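You operate a simulated robot arm through the tools that you are given. There is no shell and no other tool. Be economical: measure what you need, move in short steps, check, and stop when the job is done.

The job below is to be done with a simulated two-armed robot. You get a single attempt, and the scene is never put back.

JOB
On the window side of the grey table, fold the blue cloth in half, so that its two short edges meet.

It is judged by the outcome, as a careful person would: the job done as asked, and still so three seconds after it is handed in. It fails if anything else is knocked over, pushed out of place, dropped, spilled or broken. Flat cloth is picked up by pressing the open fingertips on it (5 to 10 N) and closing them slowly along it; thin cloth reads only 2 to 8 mm in the jaws.

ROBOT AND FRAMES
Two 7-joint arms with two-finger grippers on one trunk, on a base that drives. Base frame: it is fixed to the floor where the robot stands at the start and does not move with it; the origin is under the middle of the robot, x ahead of it, y to its left, z up; the surface under the hand at the start is at about z = 0.75. Units: m, degrees, N and s.
The left shoulder is at the start at [0.072, 0.161, 1.002], the right one opposite. With the tool pointing down near the work surface each hand reaches from about 0.32 to 0.76 m from the robot's upright axis, wherever it stands, measured 20 degrees to its own side. Places, roughly: window side of the grey table [0.7, -0.3, 0.8]. Payload 2.45 kg a hand.
Tool frame (each hand has its own): the origin (TCP) lies between the finger pads and is the grasp point; the fingertips stand 0.026 m ahead of it; z points along the fingers, y is the line along which they close. Largest opening 0.096 m; the body of the gripper starts 0.069 m behind the TCP.
Orientation is that of the tool frame in the base frame, as a unit quaternion [x, y, z, w]. With the fingers straight down and closing along the base's y, the tool's x points along the base's -x, its y along +y and its z along -z.

CONTROLS
- The arms move only by the tool servo_tool. It takes "left_steps", "right_steps" or both (then of equal length, played together; a hand with none holds still); each is a list of rows, each an object (a shift or turn left out is 0, a gripper value left out holds the last) with "dp": the shift along the tool's x, y, z in m, a list of three; "dr": the turn, a rotation vector about the tool's x, y, z in degrees, a list of three; "claw": the opening in per cent of the stroke, from 0 (shut) to 100 (fully open). In form: [{"dp": [x, y, z], "dr": [ax, ay, az], "claw": claw}, ...]. A call has 1 to 10 rows; each row is the pose to reach, as a shift and turn from the pose commanded when the call began, along the tool's axes at that moment. Each row takes 0.2 s and may step no farther than 0.05 m and 8.6 degrees from the row before; otherwise, or with a gripper value out of range, the whole call is refused. Where a pose cannot be reached the arm comes as near as it can. A force on the tool above 40 N (or 10 N above the force at the start of the call, whichever is more), or a blocked arm, ends the call early, and 0.2 s more pass. The fingers move at their own pace and stop on an object; they squeeze with about 25 N. The grip force told is the motor's: it shows also when the fingers shut on nothing. Time passes only in rows, and 0.2 s behind the last, so rows that repeat a pose let the fingers close. It gives the time, the measured TCP pose, the force on the tool (base axes), the opening and the grip force at its end, in the units of the frame above (readings bear some noise), with the torque about the TCP (base axes, N m) and any sound that the robot's microphone picked up, and new pictures: "views" is both (left out), scene, wrist or none (wrist: the cameras of the hands that moved).
- Cameras (640 x 400 px; columns grow to the right, rows downward): "scene" is now at [0.191, -0.0018, 1.4535]; the picture's right is [-0.04, -1.00, 0.00], its down [-0.92, 0.03, -0.40] and it looks along [0.40, -0.01, -0.92] (base axes); focal length 265 px, centre (320, 200). "left" rides on the left gripper at [0.082, -0.003, -0.098] in its tool frame; the picture's right is [0.04, 1.00, 0.00], its down [-0.73, 0.03, -0.68] and it looks along [-0.68, 0.03, 0.73] (tool axes); focal length 256 px, centre (320, 200). "right" rides on the right gripper at [0.082, 0.003, -0.098] in its tool frame; the picture's right is [-0.04, 1.00, 0.00], its down [-0.73, -0.03, -0.68] and it looks along [-0.68, -0.03, 0.73] (tool axes); focal length 256 px, centre (320, 200). There is no depth. A picture from a camera that has moved, and an enlarged one, comes with that camera's place and axes in the base frame and with its lens.
- slide_trunk(by): slides the trunk up (or, below 0, down) by that many m; the arms and the scene camera ride with it, the base frame stays. It gives what a move gives, with no picture.
- roll_base(legs): drives the robot by 1 to 6 legs, each [ahead, left, turn to the left] in m, m and degrees, along the robot's own axes; the way and the turn of a leg run together, so that a leg with both is an arc; at most 1.5 m and 180 degrees a leg. The arms and the cameras ride along, it lands a little off, and it stops where it bumps. It gives what a move gives, and a new picture of the scene camera.
- aim_head(pan, tilt): turns the head with the scene camera to pan (to the left, within 120 degrees either way) and tilt (down, from -29 to 69), counted from straight ahead of the robot. It gives what a move gives, and a new picture of the scene camera.
- close_up(camera, box): a new picture of the part [left, top, right, bottom] of that camera's present view, enlarged. It takes no simulated time.
- finish_job(): hands the job in; it is judged then, once.

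Go step by step. Nothing tells you exact positions but the pictures and the camera data: compare them with the known pose of the tool, close in by small moves and look again before you grip or let go. The budget is 120 turns and 260 pictures, counting those below and the enlarged ones. Unless the task says otherwise, let go and move clear before handing in, and close with one line.

The tools are called as name(argument=value, ...) on one line, values as JSON. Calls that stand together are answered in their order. servo_tool: Moves the arms, as the interface text tells. Its arguments: {"type":"object","properties":{"left_steps":{"type":"array","items":{"type":"object","properties":{"dp":{"type":"array","items":{"type":"number"}},"dr":{"type":"array","items":{"type":"number"}},"claw":{"type":"number"}}}},"right_steps":{"type":"array","items":{"type":"object","properties":{"dp":{"type":"array","items":{"type":"number"}},"dr":{"type":"array","items":{"type":"number"}},"claw":{"type":"number"}}}},"views":{"type":"string","enum":["both","scene","wrist","none"]}},"required":[]} The other tools are called the same way: slide_trunk (by) slides the trunk up or down; roll_base (legs) drives the base; aim_head (pan, tilt) turns the head that bears the scene camera; close_up (camera, box) takes an enlarged picture of a part of a camera's view; finish_job () hands the job in.

At the start:

```text
time_s: 0.0
left_position: [0.4275, 0.1485, 0.9362]
left_ee_rot: [0.0, 1.0, 0.0, -0.002]
left_ft_force: [0.1, 0.2, 0.1]
left_torque: [0.0, 0.0, 0.01]
left_gripper_width: 0.096
left_grip_force: 0.0
right_position: [0.3574, -0.1389, 0.901]
right_ee_rot: [0.001, 1.0, 0.0, -0.001]
right_ft_force: [-0.9, 0.7, 1.1]
right_torque: [0.0, 0.02, 0.06]
right_gripper_width: 0.0956
right_grip_force: 0.0
trunk travel left (down, up): [-0.175, 0.392]
robot x, y, heading: [-0.003, 0.0008, 0.0]
head pan, tilt: [-2.1, 66.0]
```

scene: 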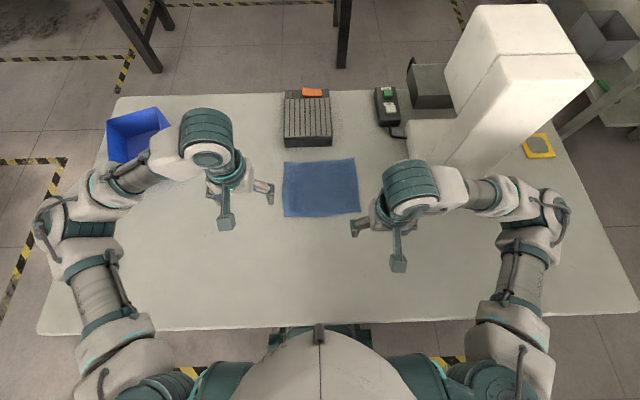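
right: 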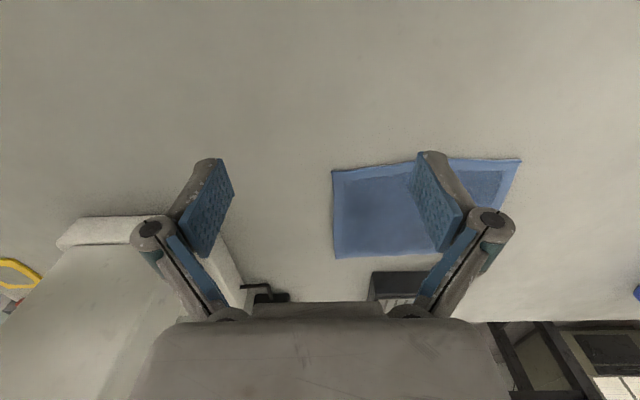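
left: 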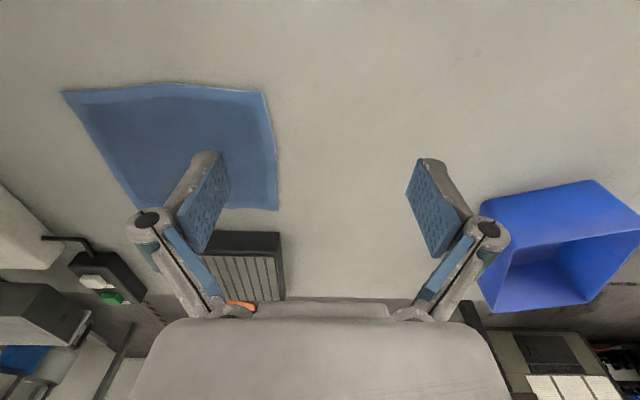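

The blue cloth lies flat at about x 0.45–0.63, y −0.12–0.10. I'll enlarge the views to measure its sides and check that there is no other cloth.

close_up(camera="scene", box=[260, 140, 388, 220])

aim_head(pan=-30, tilt=45)

```text
5.00 times, centred on (324, 180) of scene
camera zoom: at [0.191, -0.0018, 1.4535], right [-0.04, -1.0, 0.0], down [-0.92, 0.03, -0.4], along [0.4, -0.01, -0.92], focal length 1327 px, centre (300, 300)
```

zoom: 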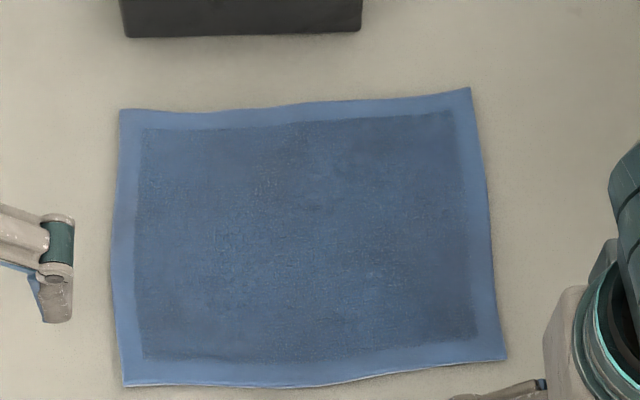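

```text
time_s: 0.9
left_position: [0.4234, 0.1484, 0.9379]
left_ee_rot: [0.0, 1.0, 0.0, 0.002]
left_ft_force: [0.6, 0.3, -0.6]
left_torque: [0.0, -0.01, -0.01]
left_gripper_width: 0.0963
left_grip_force: 0.1
right_position: [0.353, -0.1369, 0.9021]
right_ee_rot: [0.0, 1.0, 0.0, 0.002]
right_ft_force: [-0.1, -0.5, 0.2]
right_torque: [0.0, -0.03, -0.02]
right_gripper_width: 0.0958
right_grip_force: 0.1
trunk travel left (down, up): [-0.175, 0.392]
robot x, y, heading: [-0.0014, 0.0002, -0.2]
head pan, tilt: [-30.0, 45.0]
camera scene: at [0.2023, -0.0402, 1.4794], right [-0.5, -0.87, 0.0], down [-0.62, 0.35, -0.7], along [0.61, -0.35, -0.71], focal length 265 px, centre (320, 200)
```

scene: 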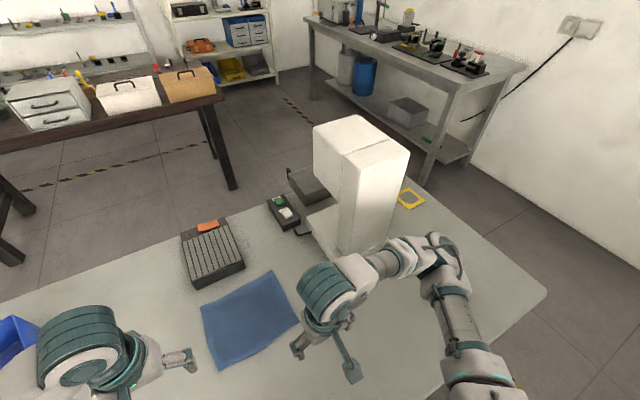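

Only one blue cloth. Its short edges (about 0.18 m) are the left one at y≈0.095 and the right one at y≈−0.12. I'll fold the left edge over onto the right, left hand on the far corner and right hand on the near one, so first I turn both grippers to close along x.

aim_head(pan=0, tilt=64)

servo_tool(left_steps=[{"dp": [-0.018, -0.004, 0], "dr": [0, 0, 8.5]}, {"dp": [-0.036, -0.008, 0], "dr": [0, 0, 17]}, {"dp": [-0.054, -0.012, 0], "dr": [0, 0, 25.5]}, {"dp": [-0.072, -0.016, 0], "dr": [0, 0, 34]}, {"dp": [-0.09, -0.02, 0], "dr": [0, 0, 42.5]}, {"dp": [-0.108, -0.024, 0], "dr": [0, 0, 51]}, {"dp": [-0.126, -0.028, 0], "dr": [0, 0, 59.5]}, {"dp": [-0.144, -0.032, 0], "dr": [0, 0, 68]}, {"dp": [-0.162, -0.036, 0], "dr": [0, 0, 76.5]}, {"dp": [-0.18, -0.04, 0], "dr": [0, 0, 85]}], right_steps=[{"dr": [0, 0, -8.5]}, {"dr": [0, 0, -17]}, {"dr": [0, 0, -25.5]}, {"dr": [0, 0, -34]}, {"dr": [0, 0, -42.5]}, {"dr": [0, 0, -51]}, {"dr": [0, 0, -59.5]}, {"dr": [0, 0, -68]}, {"dr": [0, 0, -76.5]}, {"dr": [0, 0, -85]}], views="scene")

```text
time_s: 1.9
left_position: [0.4233, 0.1484, 0.9374]
left_ee_rot: [0.001, 1.0, 0.0, 0.003]
left_ft_force: [0.4, -0.4, -0.3]
left_torque: [-0.01, 0.0, 0.0]
left_gripper_width: 0.0959
left_grip_force: 0.1
right_position: [0.3542, -0.1389, 0.9019]
right_ee_rot: [0.0, 1.0, 0.001, 0.001]
right_ft_force: [0.4, 0.5, -0.3]
right_torque: [-0.01, 0.01, 0.02]
right_gripper_width: 0.0959
right_grip_force: 0.0
trunk travel left (down, up): [-0.175, 0.392]
robot x, y, heading: [-0.0013, -0.0007, -0.1]
head pan, tilt: [0.0, 64.0]
camera scene: at [0.1935, 0.0003, 1.4556], right [0.0, -1.0, 0.0], down [-0.9, 0.0, -0.43], along [0.43, 0.0, -0.9], focal length 265 px, centre (320, 200)
```

scene: 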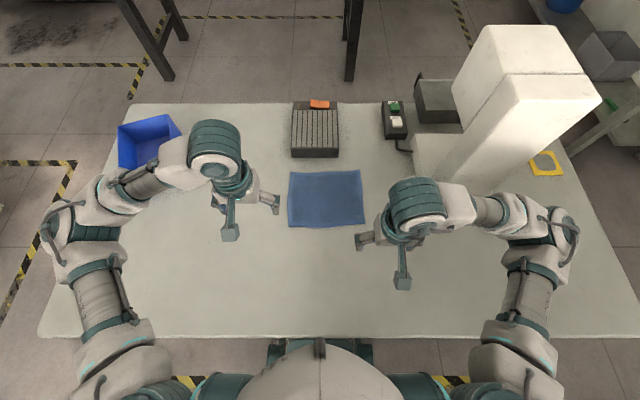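

```text
time_s: 4.1
left_position: [0.6039, 0.1081, 0.9389]
left_ee_rot: [0.676, 0.737, 0.002, 0.001]
left_ft_force: [0.2, 0.5, -0.1]
left_torque: [0.02, -0.02, 0.01]
left_gripper_width: 0.096
left_grip_force: 0.1
right_position: [0.3537, -0.1386, 0.9024]
right_ee_rot: [-0.676, 0.737, -0.001, 0.001]
right_ft_force: [0.1, -0.3, -0.4]
right_torque: [-0.04, 0.02, -0.02]
right_gripper_width: 0.0961
right_grip_force: 0.0
trunk travel left (down, up): [-0.175, 0.392]
robot x, y, heading: [-0.0013, -0.0028, 0.1]
head pan, tilt: [0.0, 64.0]
camera scene: at [0.1948, -0.0009, 1.4554], right [0.0, -1.0, 0.0], down [-0.9, 0.0, -0.43], along [0.43, 0.0, -0.9], focal length 265 px, centre (320, 200)
```

scene: 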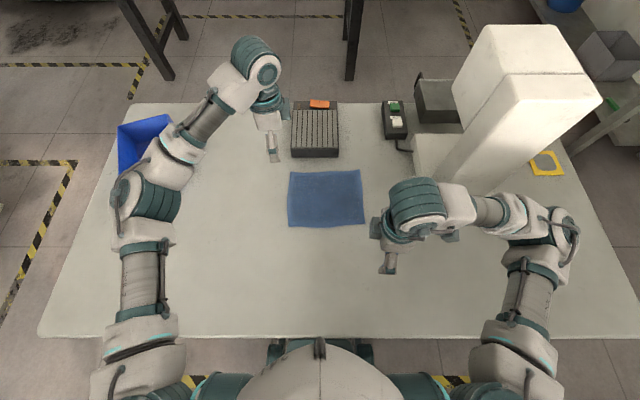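

Both hands turn well. Next I finish the turn, bring them over the two left corners at z≈0.86, and narrow the jaws.

servo_tool(left_steps=[{"dp": [0, 0, 0.01], "dr": [0, 0, 5], "claw": 40}, {"dp": [-0.005, 0, 0.02], "dr": [0, 0, 5]}, {"dp": [-0.01, 0, 0.03], "dr": [0, 0, 5]}, {"dp": [-0.015, 0.0, 0.05], "dr": [0, 0, 5]}, {"dp": [-0.015, 0.001, 0.07], "dr": [0, 0, 5]}, {"dp": [-0.015, 0.003, 0.08], "dr": [0, 0, 5]}, {"dp": [-0.015, 0.003, 0.08], "dr": [0, 0, 5]}], right_steps=[{"dp": [-0.04, -0.015, 0.0], "dr": [0, 0, -5], "claw": 40}, {"dp": [-0.08, -0.03, 0.0], "dr": [0, 0, -5]}, {"dp": [-0.12, -0.05, 0], "dr": [0, 0, -5]}, {"dp": [-0.16, -0.07, 0], "dr": [0, 0, -5]}, {"dp": [-0.2, -0.085, 0.02], "dr": [0, 0, -5]}, {"dp": [-0.228, -0.0945, 0.04], "dr": [0, 0, -5]}, {"dp": [-0.228, -0.0945, 0.042], "dr": [0, 0, -5]}])

```text
time_s: 5.7
left_position: [0.6075, 0.0983, 0.8589]
left_ee_rot: [0.707, 0.707, 0.001, 0.003]
left_ft_force: [0.3, 0.4, 0.7]
left_torque: [-0.01, -0.04, 0.01]
left_gripper_width: 0.0384
left_grip_force: 0.0
right_position: [0.4052, 0.0118, 0.8802]
right_ee_rot: [-0.698, 0.716, -0.006, -0.002]
right_ft_force: [0.0, 0.1, 0.1]
right_torque: [0.01, -0.02, 0.0]
right_gripper_width: 0.0382
right_grip_force: 0.0
right hand out of reach, approached as far as the arm can: row 2, 3, 4, 5, 6, 7
trunk travel left (down, up): [-0.175, 0.392]
robot x, y, heading: [-0.0006, 0.0024, -0.2]
head pan, tilt: [0.0, 64.0]
camera scene: at [0.1936, 0.0078, 1.4557], right [0.0, -1.0, 0.0], down [-0.9, 0.0, -0.43], along [0.43, 0.0, -0.9], focal length 265 px, centre (320, 200)
camera right: at [0.4009, -0.0676, 0.9786], right [-1.0, 0.06, -0.01], down [0.04, 0.74, 0.67], along [0.05, 0.67, -0.74], focal length 256 px, centre (320, 200)
camera left: at [0.6044, 0.1799, 0.9565], right [1.0, 0.04, 0.0], down [0.03, -0.73, 0.68], along [0.03, -0.68, -0.73], focal length 256 px, centre (320, 200)
```

scene: 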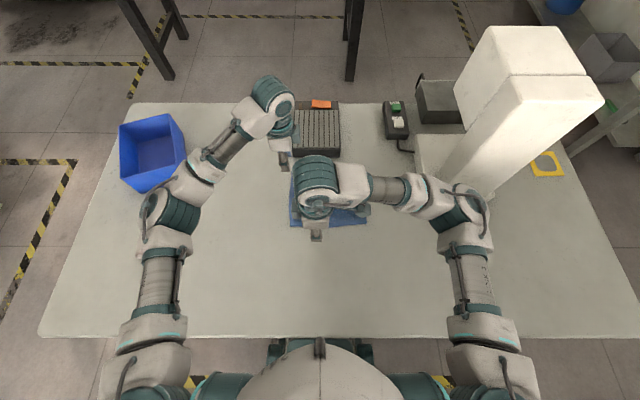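
right: 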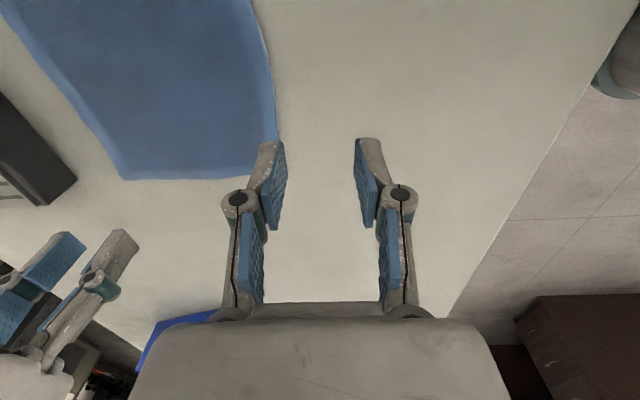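
left: 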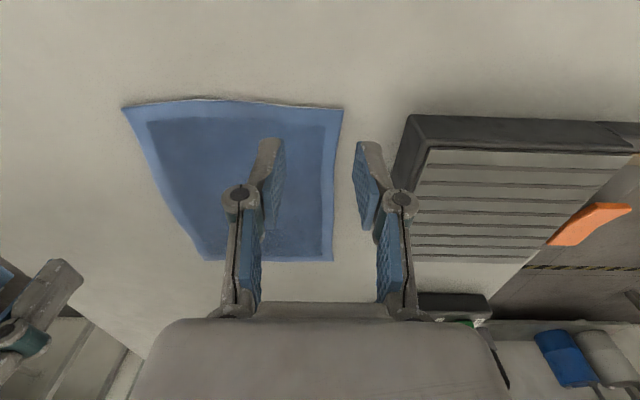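

The left hand is over the far corner, but the right stopped short at (0.405, 0.012). I'll nudge it to find out what limits it.

servo_tool(right_steps=[{"dp": [0, -0.02, 0]}, {"dp": [0, -0.04, 0]}, {"dp": [0, -0.06, 0]}, {"dp": [-0.01, -0.06, 0]}, {"dp": [-0.02, -0.06, 0]}, {"dp": [-0.03, -0.06, 0]}], views="none")

```text
time_s: 7.1
left_position: [0.6078, 0.0955, 0.8582]
left_ee_rot: [0.707, 0.707, 0.001, 0.001]
left_ft_force: [0.7, 0.6, -0.7]
left_torque: [0.0, -0.03, -0.03]
left_gripper_width: 0.0384
left_grip_force: 0.1
right_position: [0.4054, 0.0079, 0.8779]
right_ee_rot: [-0.697, 0.717, -0.003, 0.0]
right_ft_force: [0.8, 0.1, 0.4]
right_torque: [0.01, -0.01, 0.0]
right_gripper_width: 0.0383
right_grip_force: 0.0
right hand out of reach, approached as far as the arm can: row 1, 2, 3, 4, 5, 6
trunk travel left (down, up): [-0.175, 0.392]
robot x, y, heading: [0.002, 0.0027, 0.1]
head pan, tilt: [0.0, 64.0]
```

It is stuck there, so I'll turn the right wrist back toward its original heading and see whether that frees it.

servo_tool(right_steps=[{"dr": [0, 0, 8.5]}, {"dr": [0, 0, 17]}, {"dr": [0, 0, 25.5]}, {"dr": [0, 0, 34]}, {"dr": [0, 0, 42.5]}, {"dr": [0, 0, 51]}, {"dr": [0, 0, 59.5]}, {"dr": [0, 0, 68]}, {"dr": [0, 0, 76.5]}, {"dr": [0, 0, 85]}], views="scene")

```text
time_s: 9.3
left_position: [0.6097, 0.095, 0.8583]
left_ee_rot: [0.707, 0.708, 0.001, 0.001]
left_ft_force: [0.3, -0.6, -0.1]
left_torque: [-0.02, 0.01, 0.03]
left_gripper_width: 0.0385
left_grip_force: 0.0
right_position: [0.4061, 0.0083, 0.88]
right_ee_rot: [-0.042, 0.999, -0.001, 0.002]
right_ft_force: [0.1, 0.3, -0.1]
right_torque: [-0.02, 0.0, -0.01]
right_gripper_width: 0.0383
right_grip_force: 0.1
trunk travel left (down, up): [-0.175, 0.392]
robot x, y, heading: [0.0015, -0.0007, 0.1]
head pan, tilt: [0.0, 64.0]
camera scene: at [0.1947, 0.001, 1.4554], right [0.0, -1.0, 0.0], down [-0.9, 0.0, -0.43], along [0.43, 0.0, -0.9], focal length 265 px, centre (320, 200)
```

scene: 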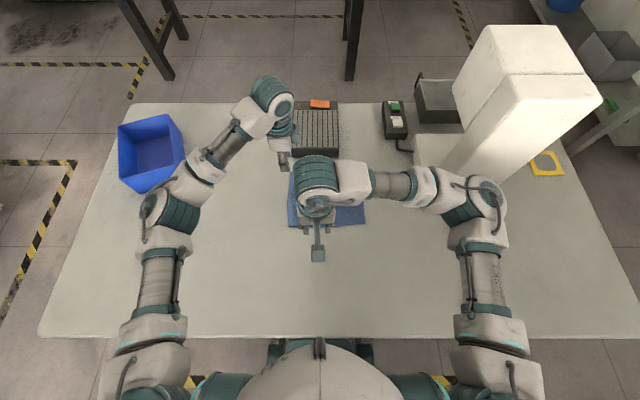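

The wrist turned freely. Now I'll try moving on toward the near-left corner at this heading.

servo_tool(right_steps=[{"dp": [-0.015, 0.02, 0]}, {"dp": [-0.03, 0.04, 0]}, {"dp": [-0.045, 0.055, 0]}, {"dp": [-0.06, 0.07, 0]}, {"dp": [-0.065, 0.073, 0]}], views="none")

```text
time_s: 10.5
left_position: [0.608, 0.0948, 0.8573]
left_ee_rot: [0.707, 0.707, 0.001, 0.001]
left_ft_force: [-1.1, 0.3, 0.4]
left_torque: [-0.03, 0.02, 0.0]
left_gripper_width: 0.0381
left_grip_force: 0.0
right_position: [0.4656, 0.0873, 0.8781]
right_ee_rot: [-0.043, 0.999, -0.001, 0.001]
right_ft_force: [-0.3, 0.2, 0.4]
right_torque: [-0.02, 0.02, 0.02]
right_gripper_width: 0.0383
right_grip_force: 0.0
trunk travel left (down, up): [-0.175, 0.392]
robot x, y, heading: [-0.0008, 0.001, -0.0]
head pan, tilt: [0.0, 64.0]
```

It reaches there. I'll try turning the right wrist the other way, by +90.

servo_tool(right_steps=[{"dr": [0, 0, 8.5]}, {"dr": [0, 0, 17]}, {"dr": [0, 0, 25.5]}, {"dr": [0, 0, 34]}, {"dr": [0, 0, 42.5]}, {"dr": [0, 0, 51]}, {"dr": [0, 0, 59.5]}, {"dr": [0, 0, 68]}, {"dr": [0, 0, 76.5]}, {"dr": [0, 0, 85]}], views="both")

```text
time_s: 12.7
left_position: [0.6096, 0.0945, 0.8565]
left_ee_rot: [0.707, 0.707, 0.001, 0.001]
left_ft_force: [0.0, 0.0, -0.2]
left_torque: [0.05, 0.02, 0.01]
left_gripper_width: 0.0385
left_grip_force: 0.1
right_position: [0.4634, 0.0873, 0.8791]
right_ee_rot: [0.644, 0.765, 0.0, 0.001]
right_ft_force: [-0.8, 0.6, 0.4]
right_torque: [0.0, -0.01, -0.01]
right_gripper_width: 0.0383
right_grip_force: 0.0
trunk travel left (down, up): [-0.175, 0.392]
robot x, y, heading: [-0.0002, -0.0012, -0.0]
head pan, tilt: [0.0, 64.0]
camera scene: at [0.195, 0.0018, 1.4554], right [0.0, -1.0, 0.0], down [-0.9, 0.0, -0.43], along [0.43, 0.0, -0.9], focal length 265 px, centre (320, 200)
camera right: at [0.4545, 0.1693, 0.9773], right [0.99, 0.13, 0.0], down [0.09, -0.73, 0.68], along [0.09, -0.67, -0.73], focal length 256 px, centre (320, 200)
```

scene: 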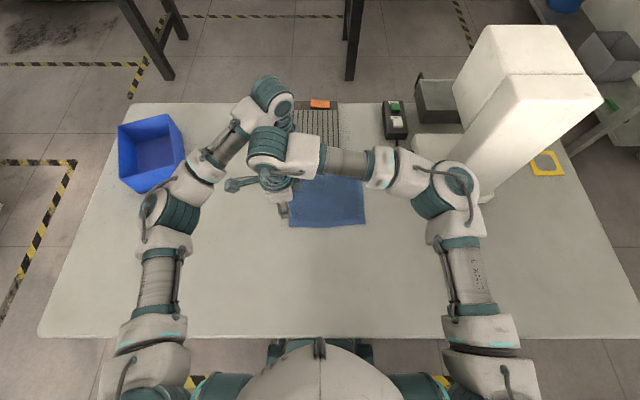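
right: 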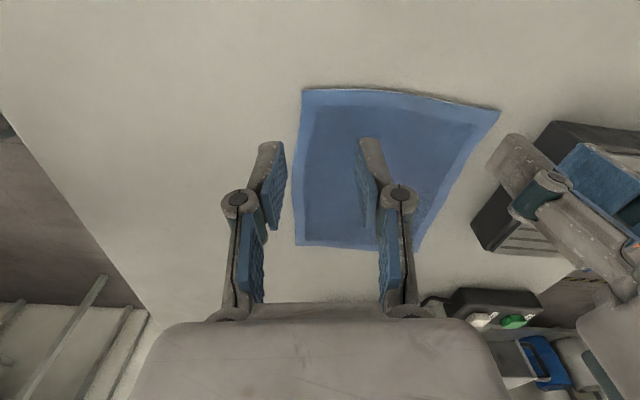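

Both hands can be over the left edge. Before gripping I rehearse the carry to the right edge at this height, to be sure it can be reached.

servo_tool(left_steps=[{"dp": [-0.022, 0, 0]}, {"dp": [-0.044, 0, 0]}, {"dp": [-0.066, 0, 0]}, {"dp": [-0.088, 0, 0]}, {"dp": [-0.11, 0, 0]}, {"dp": [-0.132, 0, 0]}, {"dp": [-0.154, 0, 0]}, {"dp": [-0.176, 0, 0]}, {"dp": [-0.198, 0, 0]}, {"dp": [-0.22, 0, 0]}], right_steps=[{"dp": [-0.021, -0.0036, 0], "dr": [0, 0, 2]}, {"dp": [-0.042, -0.0072, 0], "dr": [0, 0, 4]}, {"dp": [-0.063, -0.011, 0], "dr": [0, 0, 6]}, {"dp": [-0.084, -0.0144, 0], "dr": [0, 0, 8]}, {"dp": [-0.105, -0.018, 0], "dr": [0, 0, 10]}, {"dp": [-0.126, -0.0216, 0], "dr": [0, 0, 10]}, {"dp": [-0.147, -0.025, 0], "dr": [0, 0, 10]}, {"dp": [-0.168, -0.029, 0], "dr": [0, 0, 10]}, {"dp": [-0.189, -0.032, 0], "dr": [0, 0, 10]}, {"dp": [-0.21, -0.036, 0], "dr": [0, 0, 10]}], views="scene")

```text
time_s: 14.7
left_position: [0.6083, -0.104, 0.8616]
left_ee_rot: [0.704, 0.71, 0.004, 0.002]
left_ft_force: [-0.7, 0.0, 0.5]
left_torque: [0.0, 0.0, 0.02]
left_gripper_width: 0.0385
left_grip_force: 0.1
right_position: [0.4599, -0.1083, 0.8823]
right_ee_rot: [0.704, 0.71, 0.004, 0.003]
right_ft_force: [0.4, 0.2, 0.3]
right_torque: [-0.01, 0.03, -0.03]
right_gripper_width: 0.0383
right_grip_force: 0.0
trunk travel left (down, up): [-0.175, 0.392]
robot x, y, heading: [0.0027, 0.004, 0.2]
head pan, tilt: [0.0, 64.0]
stopped in row 10 (right hand): the force on the tool passed its limit at 43 N (the readings are from after the stop); the commanded pose is now the measured one
camera scene: at [0.1937, -0.0055, 1.4556], right [0.0, -1.0, 0.0], down [-0.9, 0.0, -0.43], along [0.43, 0.0, -0.9], focal length 265 px, centre (320, 200)
```

scene: 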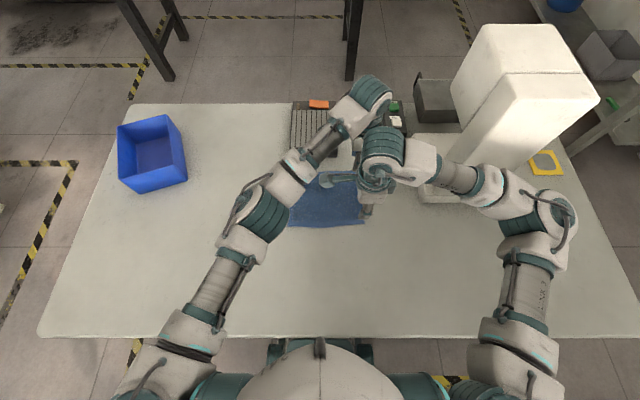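

The carry works except at the very end, where the right hand touched the left forearm. So the right hand will lead and set down first, then the left. I go back over the left edge.

servo_tool(left_steps=[{"dp": [0.025, 0, 0]}, {"dp": [0.05, 0, 0]}, {"dp": [0.075, 0, 0]}, {"dp": [0.1, 0, 0]}, {"dp": [0.125, 0, 0]}, {"dp": [0.15, 0, 0]}, {"dp": [0.175, 0, 0]}, {"dp": [0.196, 0, 0]}, {"dp": [0.196, 0, 0.02], "claw": 33}, {"dp": [0.196, 0, 0.045], "claw": 33}], right_steps=[{"dp": [0.01, 0, 0]}, {"dp": [0.03, 0, 0]}, {"dp": [0.055, 0, 0]}, {"dp": [0.08, 0, 0]}, {"dp": [0.105, 0, 0]}, {"dp": [0.13, 0.005, 0]}, {"dp": [0.16, 0.01, 0]}, {"dp": [0.185, 0.01, 0]}, {"dp": [0.191, 0.01, 0.03], "claw": 33}, {"dp": [0.191, 0.01, 0.065], "claw": 33}], views="wrist")

```text
time_s: 16.9
left_position: [0.608, 0.0955, 0.8157]
left_ee_rot: [0.704, 0.71, 0.004, 0.003]
left_ft_force: [0.8, -0.6, -0.2]
left_torque: [0.03, 0.0, 0.0]
left_gripper_width: 0.0316
left_grip_force: 0.0
right_position: [0.4702, 0.0833, 0.8154]
right_ee_rot: [0.704, 0.71, 0.001, 0.004]
right_ft_force: [-0.2, -0.2, -0.4]
right_torque: [0.0, 0.01, -0.03]
right_gripper_width: 0.0317
right_grip_force: 0.0
trunk travel left (down, up): [-0.175, 0.392]
robot x, y, heading: [0.0016, 0.0023, 0.2]
head pan, tilt: [0.0, 64.0]
camera right: at [0.4739, 0.1672, 0.9141], right [1.0, -0.03, 0.01], down [-0.03, -0.73, 0.68], along [-0.02, -0.68, -0.73], focal length 256 px, centre (320, 200)
camera left: at [0.6028, 0.1763, 0.9139], right [1.0, 0.05, 0.01], down [0.03, -0.73, 0.68], along [0.04, -0.68, -0.73], focal length 256 px, centre (320, 200)
```

right: 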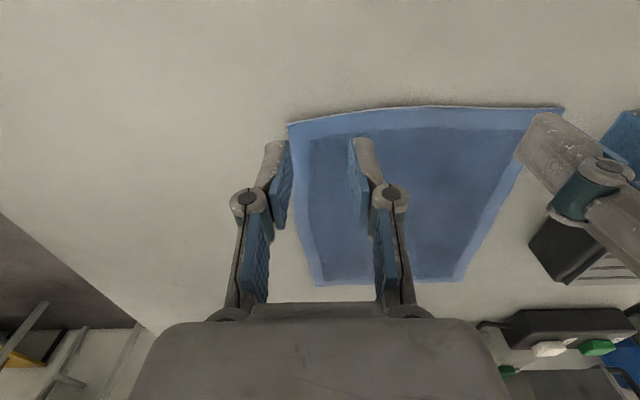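
left: 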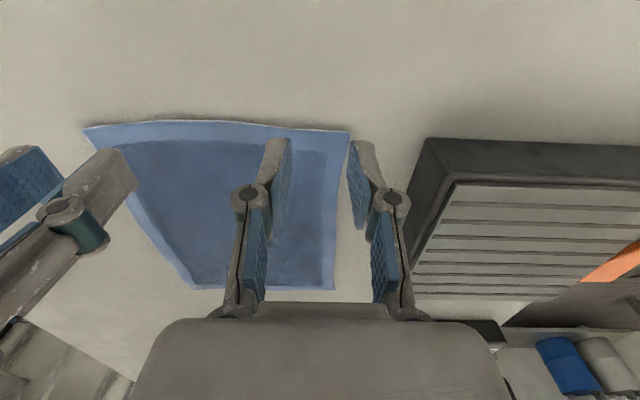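

Corners as seen from the wrists: far-left about (0.630, 0.091), near-left about (0.450, 0.087). I'll adjust slightly and lower until the fingertips nearly touch.

servo_tool(left_steps=[{"dp": [-0.0075, -0.004, 0], "claw": 28}, {"dp": [-0.0075, -0.004, 0.015]}, {"dp": [-0.0075, -0.004, 0.028]}, {"dp": [-0.0075, -0.004, 0.035]}, {"dp": [-0.0075, -0.004, 0.035]}], right_steps=[{"dp": [-0.001, 0.004, 0], "claw": 28}, {"dp": [-0.001, 0.004, 0.015]}, {"dp": [-0.001, 0.004, 0.028]}, {"dp": [-0.001, 0.004, 0.035]}, {"dp": [-0.001, 0.004, 0.035]}], views="wrist")

```text
time_s: 18.1
left_position: [0.6022, 0.0878, 0.7795]
left_ee_rot: [0.705, 0.709, 0.003, 0.003]
left_ft_force: [0.8, 0.6, 0.3]
left_torque: [0.01, -0.01, -0.02]
left_gripper_width: 0.0269
left_grip_force: 0.1
right_position: [0.4744, 0.0842, 0.7825]
right_ee_rot: [0.704, 0.71, 0.001, 0.004]
right_ft_force: [-0.7, -0.1, 0.0]
right_torque: [0.03, 0.0, 0.01]
right_gripper_width: 0.0269
right_grip_force: 0.0
trunk travel left (down, up): [-0.175, 0.392]
robot x, y, heading: [0.0002, 0.001, 0.2]
head pan, tilt: [0.0, 64.0]
camera right: at [0.4777, 0.1672, 0.8796], right [1.0, -0.03, 0.01], down [-0.03, -0.73, 0.68], along [-0.02, -0.68, -0.73], focal length 256 px, centre (320, 200)
camera left: at [0.5979, 0.1697, 0.8795], right [1.0, 0.05, 0.01], down [0.03, -0.73, 0.68], along [0.04, -0.68, -0.73], focal length 256 px, centre (320, 200)
```

right: 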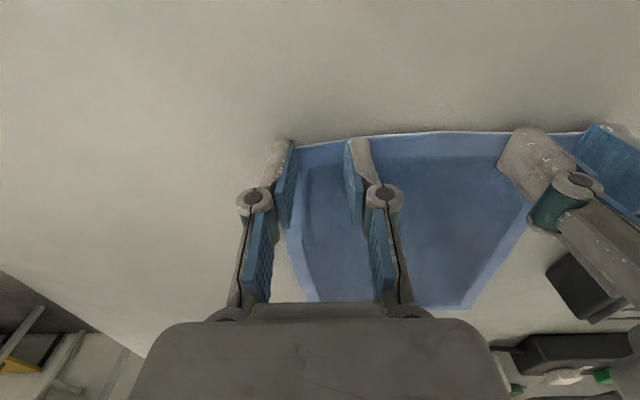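
left: 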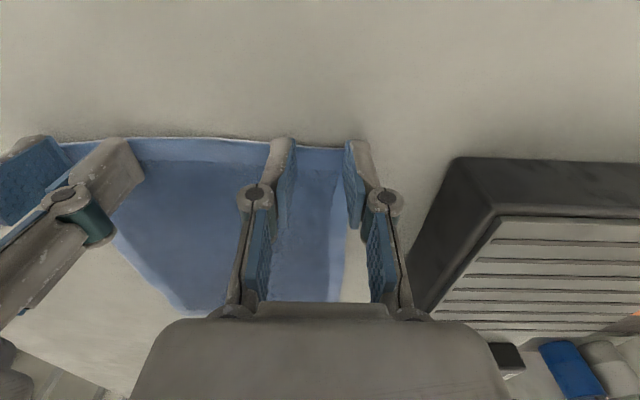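

close_up(camera="left", box=[240, 110, 400, 210])

close_up(camera="right", box=[240, 110, 400, 210])

```text
4.00 times, centred on (320, 160) of left
camera zoom: at [0.5979, 0.1697, 0.8795], right [1.0, 0.05, 0.01], down [0.03, -0.73, 0.68], along [0.04, -0.68, -0.73], focal length 1024 px, centre (320, 360)
```

zoom: 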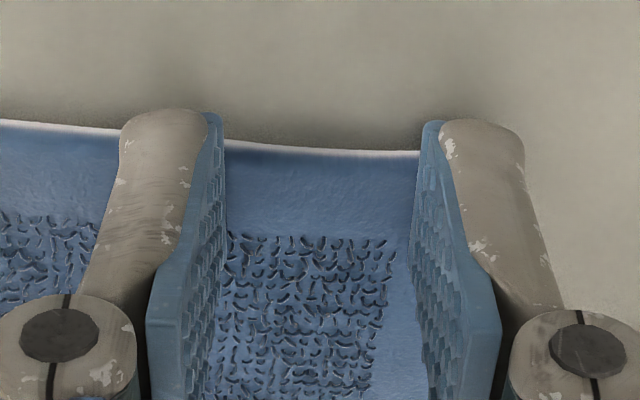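

```text
4.00 times, centred on (320, 160) of right
camera zoom: at [0.4777, 0.1672, 0.8796], right [1.0, -0.03, 0.01], down [-0.03, -0.73, 0.68], along [-0.02, -0.68, -0.73], focal length 1024 px, centre (320, 360)
```

zoom: 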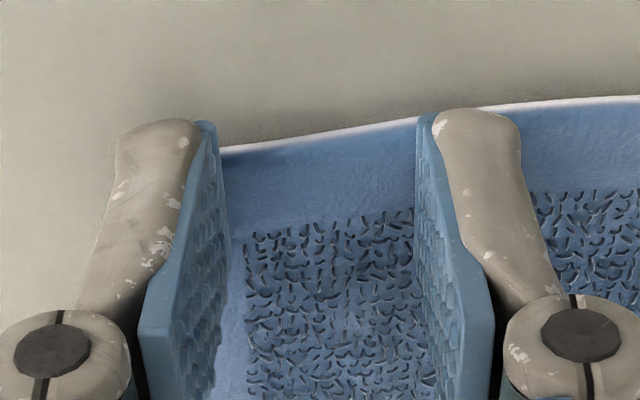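

The outer fingers sit right on the corner edges. I narrow the jaws, shift inward a little, and press gently.

servo_tool(left_steps=[{"dp": [-0.006, -0.005, 0], "claw": 21}, {"dp": [-0.006, -0.005, 0]}, {"dp": [-0.006, -0.005, 0.002]}, {"dp": [-0.006, -0.005, 0.003]}, {"dp": [-0.006, -0.005, 0.004]}], right_steps=[{"dp": [-0.004, 0.006, 0], "claw": 21}, {"dp": [-0.004, 0.006, 0.002]}, {"dp": [-0.004, 0.006, 0.004]}, {"dp": [-0.004, 0.006, 0.005]}, {"dp": [-0.004, 0.006, 0.006]}], views="wrist")

```text
time_s: 19.5
left_position: [0.5962, 0.0837, 0.7808]
left_ee_rot: [0.703, 0.711, 0.005, 0.005]
left_ft_force: [-0.5, -0.4, 0.6]
left_torque: [-0.01, 0.01, -0.03]
left_gripper_width: 0.0202
left_grip_force: 0.1
right_position: [0.4761, 0.0785, 0.7775]
right_ee_rot: [0.703, 0.711, 0.002, 0.006]
right_ft_force: [-1.4, -2.8, 6.2]
right_torque: [-0.4, 0.05, 0.02]
right_gripper_width: 0.0215
right_grip_force: 0.0
trunk travel left (down, up): [-0.175, 0.392]
robot x, y, heading: [0.0036, -0.0001, 0.2]
head pan, tilt: [0.0, 64.0]
stopped in row 5 (right hand): the force on the tool passed its limit at 42 N (the readings are from after the stop); the commanded pose is now the measured one
camera right: at [0.48, 0.1625, 0.8765], right [1.0, -0.03, 0.01], down [-0.03, -0.73, 0.68], along [-0.01, -0.68, -0.73], focal length 256 px, centre (320, 200)
camera left: at [0.5907, 0.1652, 0.879], right [1.0, 0.05, 0.01], down [0.03, -0.73, 0.68], along [0.05, -0.68, -0.73], focal length 256 px, centre (320, 200)
```

right: 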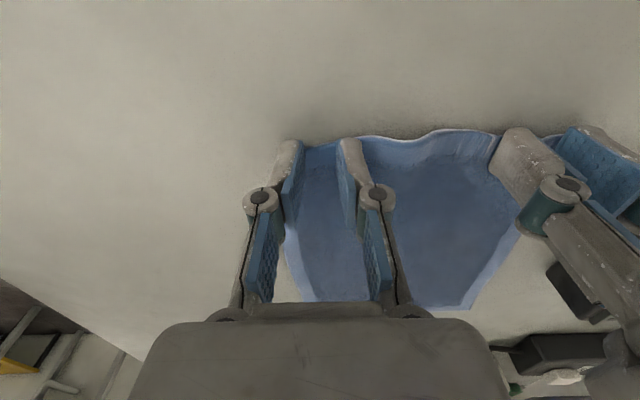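
left: 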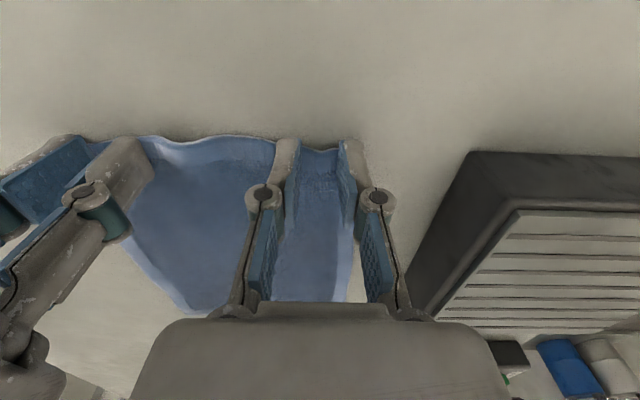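

The right hand now presses at 6 N. I'll lower the left by millimetres until it does the same.

servo_tool(left_steps=[{"dp": [0, 0, 0.001]}, {"dp": [0, 0, 0.002]}, {"dp": [0, 0, 0.0025]}], views="none")

```text
time_s: 20.3
left_position: [0.5967, 0.0856, 0.7789]
left_ee_rot: [0.702, 0.712, 0.005, 0.005]
left_ft_force: [-0.7, 0.3, 2.8]
left_torque: [-0.03, 0.03, -0.01]
left_gripper_width: 0.0203
left_grip_force: 0.0
right_position: [0.4757, 0.0785, 0.7783]
right_ee_rot: [0.703, 0.711, -0.001, 0.008]
right_ft_force: [-4.4, -16.7, -7.6]
right_torque: [-0.7, -0.71, 0.47]
right_gripper_width: 0.0221
right_grip_force: 6.4
trunk travel left (down, up): [-0.175, 0.392]
robot x, y, heading: [-0.0013, 0.0027, 0.0]
head pan, tilt: [0.0, 64.0]
```

The right hand reads an odd sideways force, perhaps from arm contact, so I look before going on.

close_up(camera="scene", box=[220, 60, 380, 240])

close_up(camera="right", box=[240, 100, 640, 400])

```text
2.22 times, centred on (300, 150) of scene
camera zoom: at [0.1916, 0.0018, 1.4562], right [0.0, -1.0, 0.0], down [-0.9, 0.0, -0.44], along [0.44, 0.0, -0.9], focal length 590 px, centre (364, 311)
```

zoom: 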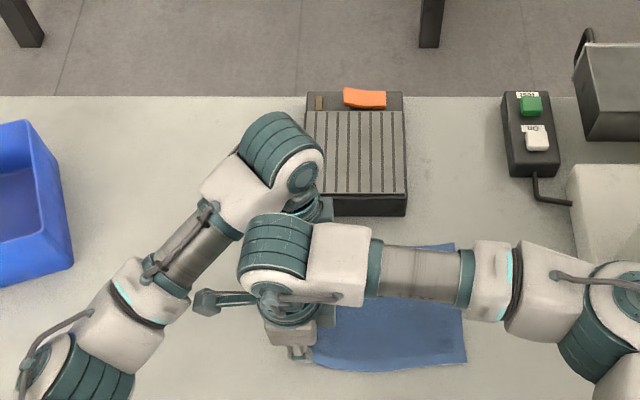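

```text
1.33 times, centred on (440, 250) of right
camera zoom: at [0.4791, 0.1623, 0.8753], right [1.0, -0.03, 0.01], down [-0.03, -0.73, 0.69], along [-0.01, -0.69, -0.73], focal length 341 px, centre (160, 133)
```

zoom: 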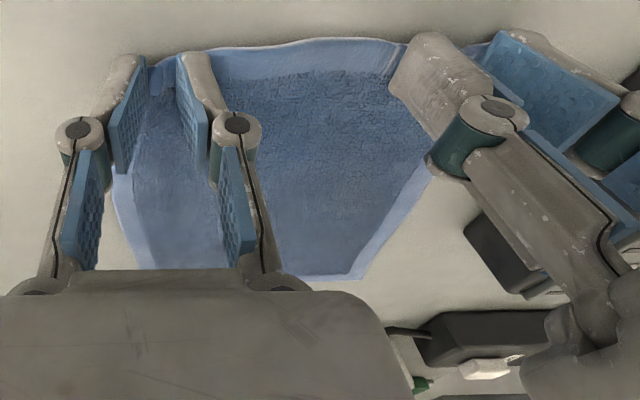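

The two wrists are touching at this spacing. So I'll grip one after the other: the right hand backs off while the left takes its corner.

servo_tool(right_steps=[{"dp": [0, -0.01, -0.005]}, {"dp": [0, -0.03, -0.03]}, {"dp": [0, -0.05, -0.06]}, {"dp": [0, -0.05, -0.07]}], views="none")

servo_tool(left_steps=[{"dp": [0, 0, 0.001]}, {"dp": [0, 0, 0.0015]}], views="wrist")

```text
time_s: 20.8
left_position: [0.594, 0.0839, 0.7806]
left_ee_rot: [0.704, 0.711, 0.006, 0.006]
left_ft_force: [0.3, -0.1, 1.4]
left_torque: [-0.04, 0.04, -0.02]
left_gripper_width: 0.0202
left_grip_force: 0.0
right_position: [0.4616, 0.077, 0.7829]
right_ee_rot: [0.707, 0.707, -0.003, 0.009]
right_ft_force: [0.1, -0.9, 0.2]
right_torque: [-0.02, 0.03, -0.02]
right_gripper_width: 0.0201
right_grip_force: 0.1
trunk travel left (down, up): [-0.175, 0.392]
robot x, y, heading: [0.0017, 0.0005, -0.2]
head pan, tilt: [0.0, 64.0]
stopped in row 2 (right hand): the force on the tool passed its limit at 50 N (the readings are from after the stop); the commanded pose is now the measured one
```

```text
time_s: 21.4
left_position: [0.5939, 0.0828, 0.782]
left_ee_rot: [0.703, 0.711, 0.006, 0.008]
left_ft_force: [-0.4, 0.0, 0.4]
left_torque: [-0.01, 0.03, -0.01]
left_gripper_width: 0.0202
left_grip_force: 0.1
right_position: [0.4618, 0.0761, 0.7848]
right_ee_rot: [0.706, 0.708, -0.004, 0.01]
right_ft_force: [-1.6, -4.0, -8.1]
right_torque: [-0.41, -0.04, 0.09]
right_gripper_width: 0.0202
right_grip_force: 0.0
trunk travel left (down, up): [-0.175, 0.392]
robot x, y, heading: [-0.0004, -0.0017, 0.0]
head pan, tilt: [0.0, 64.0]
camera left: at [0.5877, 0.1657, 0.879], right [1.0, 0.05, 0.02], down [0.03, -0.73, 0.68], along [0.05, -0.68, -0.73], focal length 256 px, centre (320, 200)
```

left: 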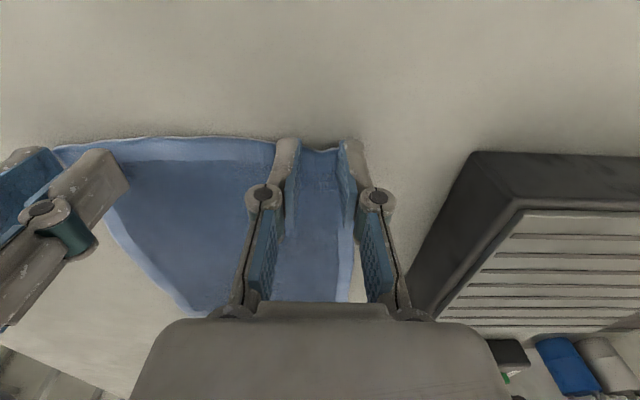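

Something above the right hand, probably the left forearm over its camera bracket, blocks lifting. I slide the right hand low and sideways (−x, −y) first.

servo_tool(right_steps=[{"dp": [-0.01, -0.015, 0.0]}, {"dp": [-0.03, -0.03, -0.003]}, {"dp": [-0.06, -0.045, -0.005]}, {"dp": [-0.09, -0.05, -0.015]}, {"dp": [-0.12, -0.05, -0.05]}, {"dp": [-0.16, -0.05, -0.08]}], views="scene")

```text
time_s: 22.8
left_position: [0.5929, 0.0811, 0.7805]
left_ee_rot: [0.702, 0.712, 0.007, 0.007]
left_ft_force: [0.1, 0.8, 0.6]
left_torque: [0.01, -0.01, 0.03]
left_gripper_width: 0.0202
left_grip_force: 0.0
right_position: [0.41, -0.0849, 0.8684]
right_ee_rot: [0.706, 0.708, -0.001, 0.009]
right_ft_force: [0.1, 0.8, -0.2]
right_torque: [0.02, -0.01, 0.01]
right_gripper_width: 0.02
right_grip_force: 0.1
trunk travel left (down, up): [-0.175, 0.392]
robot x, y, heading: [-0.0025, -0.0033, -0.0]
head pan, tilt: [0.0, 64.0]
camera scene: at [0.1934, -0.0023, 1.4556], right [0.0, -1.0, 0.0], down [-0.9, 0.0, -0.43], along [0.43, 0.0, -0.9], focal length 265 px, centre (320, 200)
```

scene: 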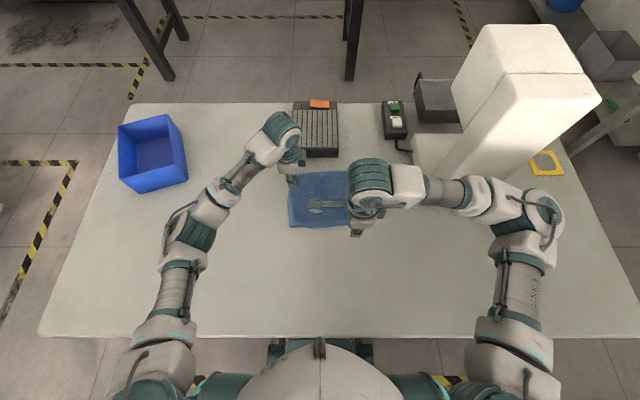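

close_up(camera="left", box=[160, 110, 400, 260])

servo_tool(left_steps=[{"dp": [0, 0, 0.001]}, {"dp": [0, 0, 0.002]}], views="none")

```text
2.67 times, centred on (280, 185) of left
camera zoom: at [0.5871, 0.1632, 0.8792], right [1.0, 0.05, 0.02], down [0.03, -0.73, 0.68], along [0.05, -0.68, -0.73], focal length 683 px, centre (427, 240)
```

zoom: 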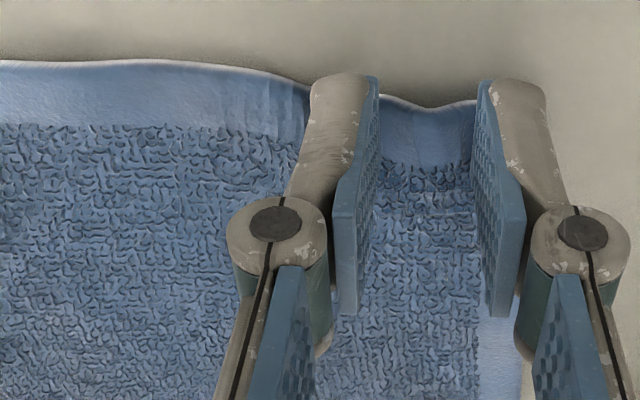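

```text
time_s: 23.4
left_position: [0.5939, 0.0831, 0.7806]
left_ee_rot: [0.703, 0.712, 0.008, 0.008]
left_ft_force: [0.6, -0.9, 6.9]
left_torque: [-0.04, 0.09, -0.01]
left_gripper_width: 0.0201
left_grip_force: 0.0
right_position: [0.4105, -0.0851, 0.8693]
right_ee_rot: [0.707, 0.707, -0.002, 0.008]
right_ft_force: [-0.6, -0.5, -0.8]
right_torque: [0.02, -0.02, -0.02]
right_gripper_width: 0.0199
right_grip_force: 0.0
trunk travel left (down, up): [-0.175, 0.392]
robot x, y, heading: [-0.0015, -0.0041, 0.0]
head pan, tilt: [0.0, 64.0]
```

The left presses at 6.9 N, with both fingertips on the cloth. I close slowly.

servo_tool(left_steps=[{"claw": 18}, {"claw": 15}, {"claw": 12}, {"claw": 9}, {"claw": 6}, {"claw": 3}, {"claw": 0}, {"claw": 0}, {"claw": 0}], views="wrist")

```text
time_s: 25.4
left_position: [0.5941, 0.0835, 0.7777]
left_ee_rot: [0.703, 0.711, 0.006, 0.007]
left_ft_force: [-0.9, -0.4, 4.4]
left_torque: [0.0, 0.03, -0.03]
left_gripper_width: 0.0037
left_grip_force: 24.3
right_position: [0.4096, -0.0832, 0.868]
right_ee_rot: [0.706, 0.708, -0.002, 0.008]
right_ft_force: [-0.2, -0.1, 0.7]
right_torque: [0.0, -0.02, 0.03]
right_gripper_width: 0.02
right_grip_force: 0.1
trunk travel left (down, up): [-0.175, 0.392]
robot x, y, heading: [-0.0001, 0.0028, 0.1]
head pan, tilt: [0.0, 64.0]
camera left: at [0.5876, 0.1643, 0.8771], right [1.0, 0.05, 0.02], down [0.03, -0.73, 0.68], along [0.05, -0.68, -0.73], focal length 256 px, centre (320, 200)
```

left: 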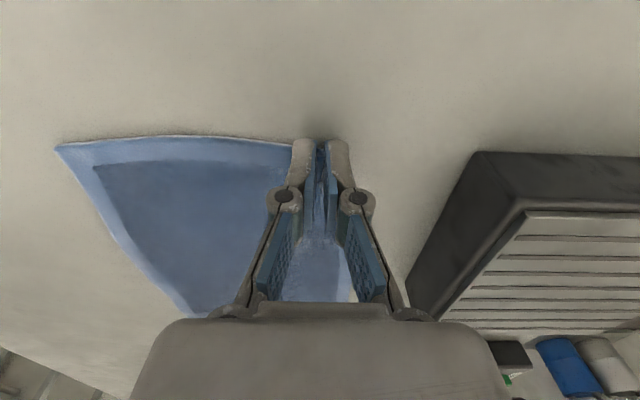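

The jaws read 3.7 mm, so the cloth is held. I lift the left corner and carry it partway right to clear room for the right hand.

servo_tool(left_steps=[{"dp": [0, 0, -0.012]}, {"dp": [-0.005, 0.003, -0.025]}, {"dp": [-0.015, 0.006, -0.035]}, {"dp": [-0.03, 0.01, -0.045]}, {"dp": [-0.045, 0.015, -0.055]}, {"dp": [-0.06, 0.02, -0.06]}, {"dp": [-0.06, 0.02, -0.06]}], views="both")

```text
time_s: 27.0
left_position: [0.6128, 0.0207, 0.8385]
left_ee_rot: [0.703, 0.712, 0.007, 0.006]
left_ft_force: [-0.3, 0.5, 0.9]
left_torque: [0.0, 0.02, -0.02]
left_gripper_width: 0.0036
left_grip_force: 25.1
right_position: [0.4108, -0.084, 0.8672]
right_ee_rot: [0.706, 0.708, -0.002, 0.008]
right_ft_force: [0.1, 1.1, -0.1]
right_torque: [0.01, 0.0, -0.01]
right_gripper_width: 0.02
right_grip_force: 0.0
trunk travel left (down, up): [-0.175, 0.392]
robot x, y, heading: [-0.0003, 0.0035, -0.1]
head pan, tilt: [0.0, 64.0]
camera scene: at [0.1946, -0.0012, 1.4554], right [0.0, -1.0, 0.0], down [-0.9, 0.0, -0.43], along [0.43, 0.0, -0.9], focal length 265 px, centre (320, 200)
camera left: at [0.6074, 0.1035, 0.9375], right [1.0, 0.05, 0.02], down [0.03, -0.73, 0.68], along [0.05, -0.68, -0.73], focal length 256 px, centre (320, 200)
```

scene: 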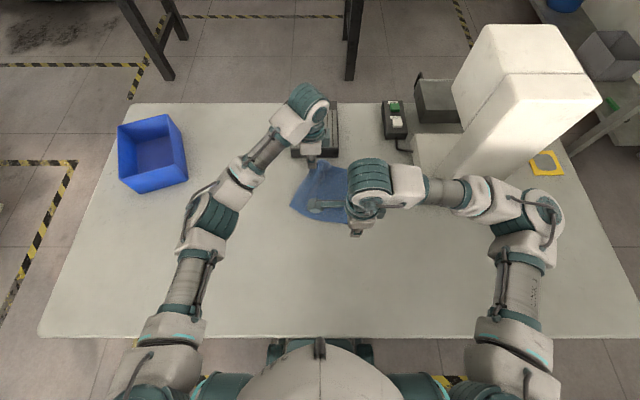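
left: 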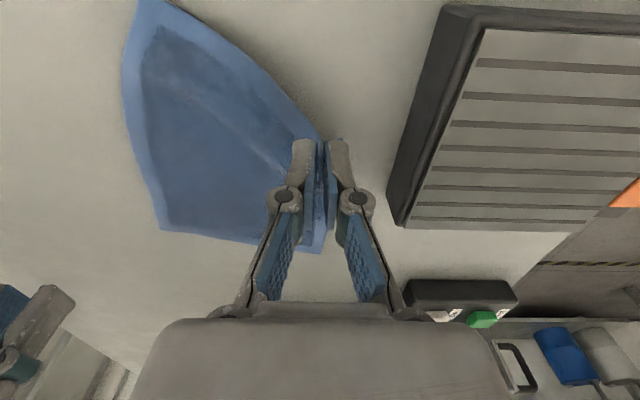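

close_up(camera="scene", box=[270, 140, 398, 240])

```text
4.00 times, centred on (334, 190) of scene
camera zoom: at [0.1946, -0.0012, 1.4554], right [0.0, -1.0, 0.0], down [-0.9, 0.0, -0.43], along [0.43, 0.0, -0.9], focal length 1062 px, centre (264, 240)
```

zoom: 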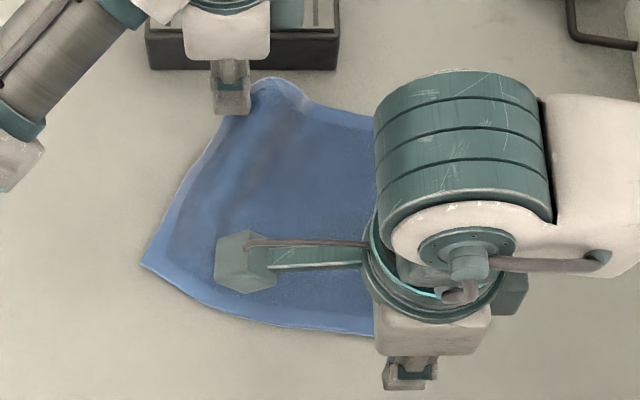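

C (near-right corner) is still in place, but lifting A pulled D to about (0.513, 0.087). I'll clear the right hand away, carry A over to B with the left hand tilting as it goes, then bring D across with the right.

servo_tool(right_steps=[{"dp": [-0.03, -0.01, 0]}, {"dp": [-0.06, -0.02, 0]}, {"dp": [-0.1, -0.03, 0]}, {"dp": [-0.14, -0.03, 0]}, {"dp": [-0.16, -0.03, 0]}], views="none")

servo_tool(left_steps=[{"dp": [-0.02, 0, -0.01], "dr": [0, 4, 0]}, {"dp": [-0.04, 0, -0.015], "dr": [0, 8, 0]}, {"dp": [-0.06, 0, -0.015], "dr": [0, 12, 0]}, {"dp": [-0.08, 0, -0.01], "dr": [0, 16, 0]}, {"dp": [-0.1, 0, 0], "dr": [0, 20, 0]}, {"dp": [-0.115, 0, 0.005], "dr": [0, 25, 0]}, {"dp": [-0.13, 0, 0.01], "dr": [0, 30, 0]}, {"dp": [-0.13, 0, 0.01], "dr": [0, 30, 0]}], views="both")

```text
time_s: 28.2
left_position: [0.6129, 0.0215, 0.8382]
left_ee_rot: [0.702, 0.712, 0.008, 0.006]
left_ft_force: [-0.1, 0.8, -0.7]
left_torque: [0.04, -0.01, 0.04]
left_gripper_width: 0.0037
left_grip_force: 24.6
right_position: [0.3811, -0.2445, 0.8681]
right_ee_rot: [0.706, 0.708, -0.001, 0.008]
right_ft_force: [0.3, 0.2, -0.3]
right_torque: [0.01, 0.01, 0.02]
right_gripper_width: 0.0203
right_grip_force: 0.0
trunk travel left (down, up): [-0.175, 0.392]
robot x, y, heading: [0.0013, 0.0029, -0.0]
head pan, tilt: [0.0, 64.0]
```

```text
time_s: 30.0
left_position: [0.5877, -0.0639, 0.8359]
left_ee_rot: [0.677, 0.688, 0.19, -0.179]
left_ft_force: [0.5, 0.0, 0.3]
left_torque: [-0.01, 0.01, -0.06]
left_gripper_width: 0.0036
left_grip_force: 24.8
left hand out of reach, approached as far as the arm can: row 5, 6, 7, 8
right_position: [0.3804, -0.2453, 0.8682]
right_ee_rot: [0.706, 0.709, -0.002, 0.009]
right_ft_force: [-0.3, 0.1, 0.2]
right_torque: [0.02, -0.01, 0.01]
right_gripper_width: 0.02
right_grip_force: 0.1
trunk travel left (down, up): [-0.175, 0.392]
robot x, y, heading: [0.0007, -0.0011, -0.1]
head pan, tilt: [0.0, 64.0]
camera scene: at [0.193, -0.0046, 1.4557], right [0.0, -1.0, 0.0], down [-0.9, 0.0, -0.43], along [0.43, 0.0, -0.9], focal length 265 px, centre (320, 200)
camera left: at [0.5822, -0.0416, 0.9621], right [1.0, 0.05, 0.04], down [0.04, -0.97, 0.22], along [0.05, -0.22, -0.97], focal length 256 px, centre (320, 200)
```

scene: 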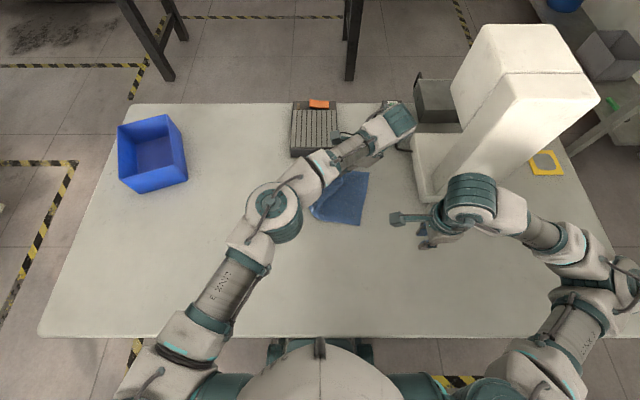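
left: 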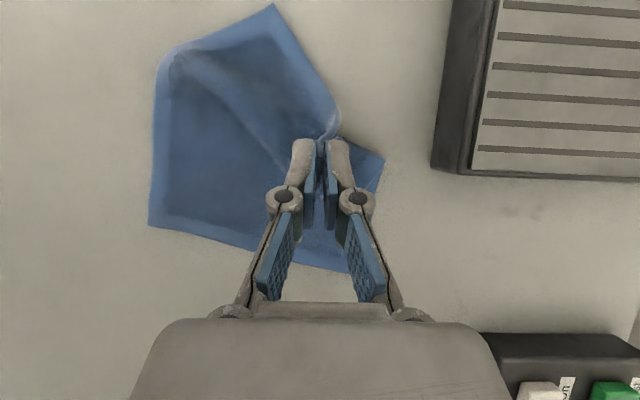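

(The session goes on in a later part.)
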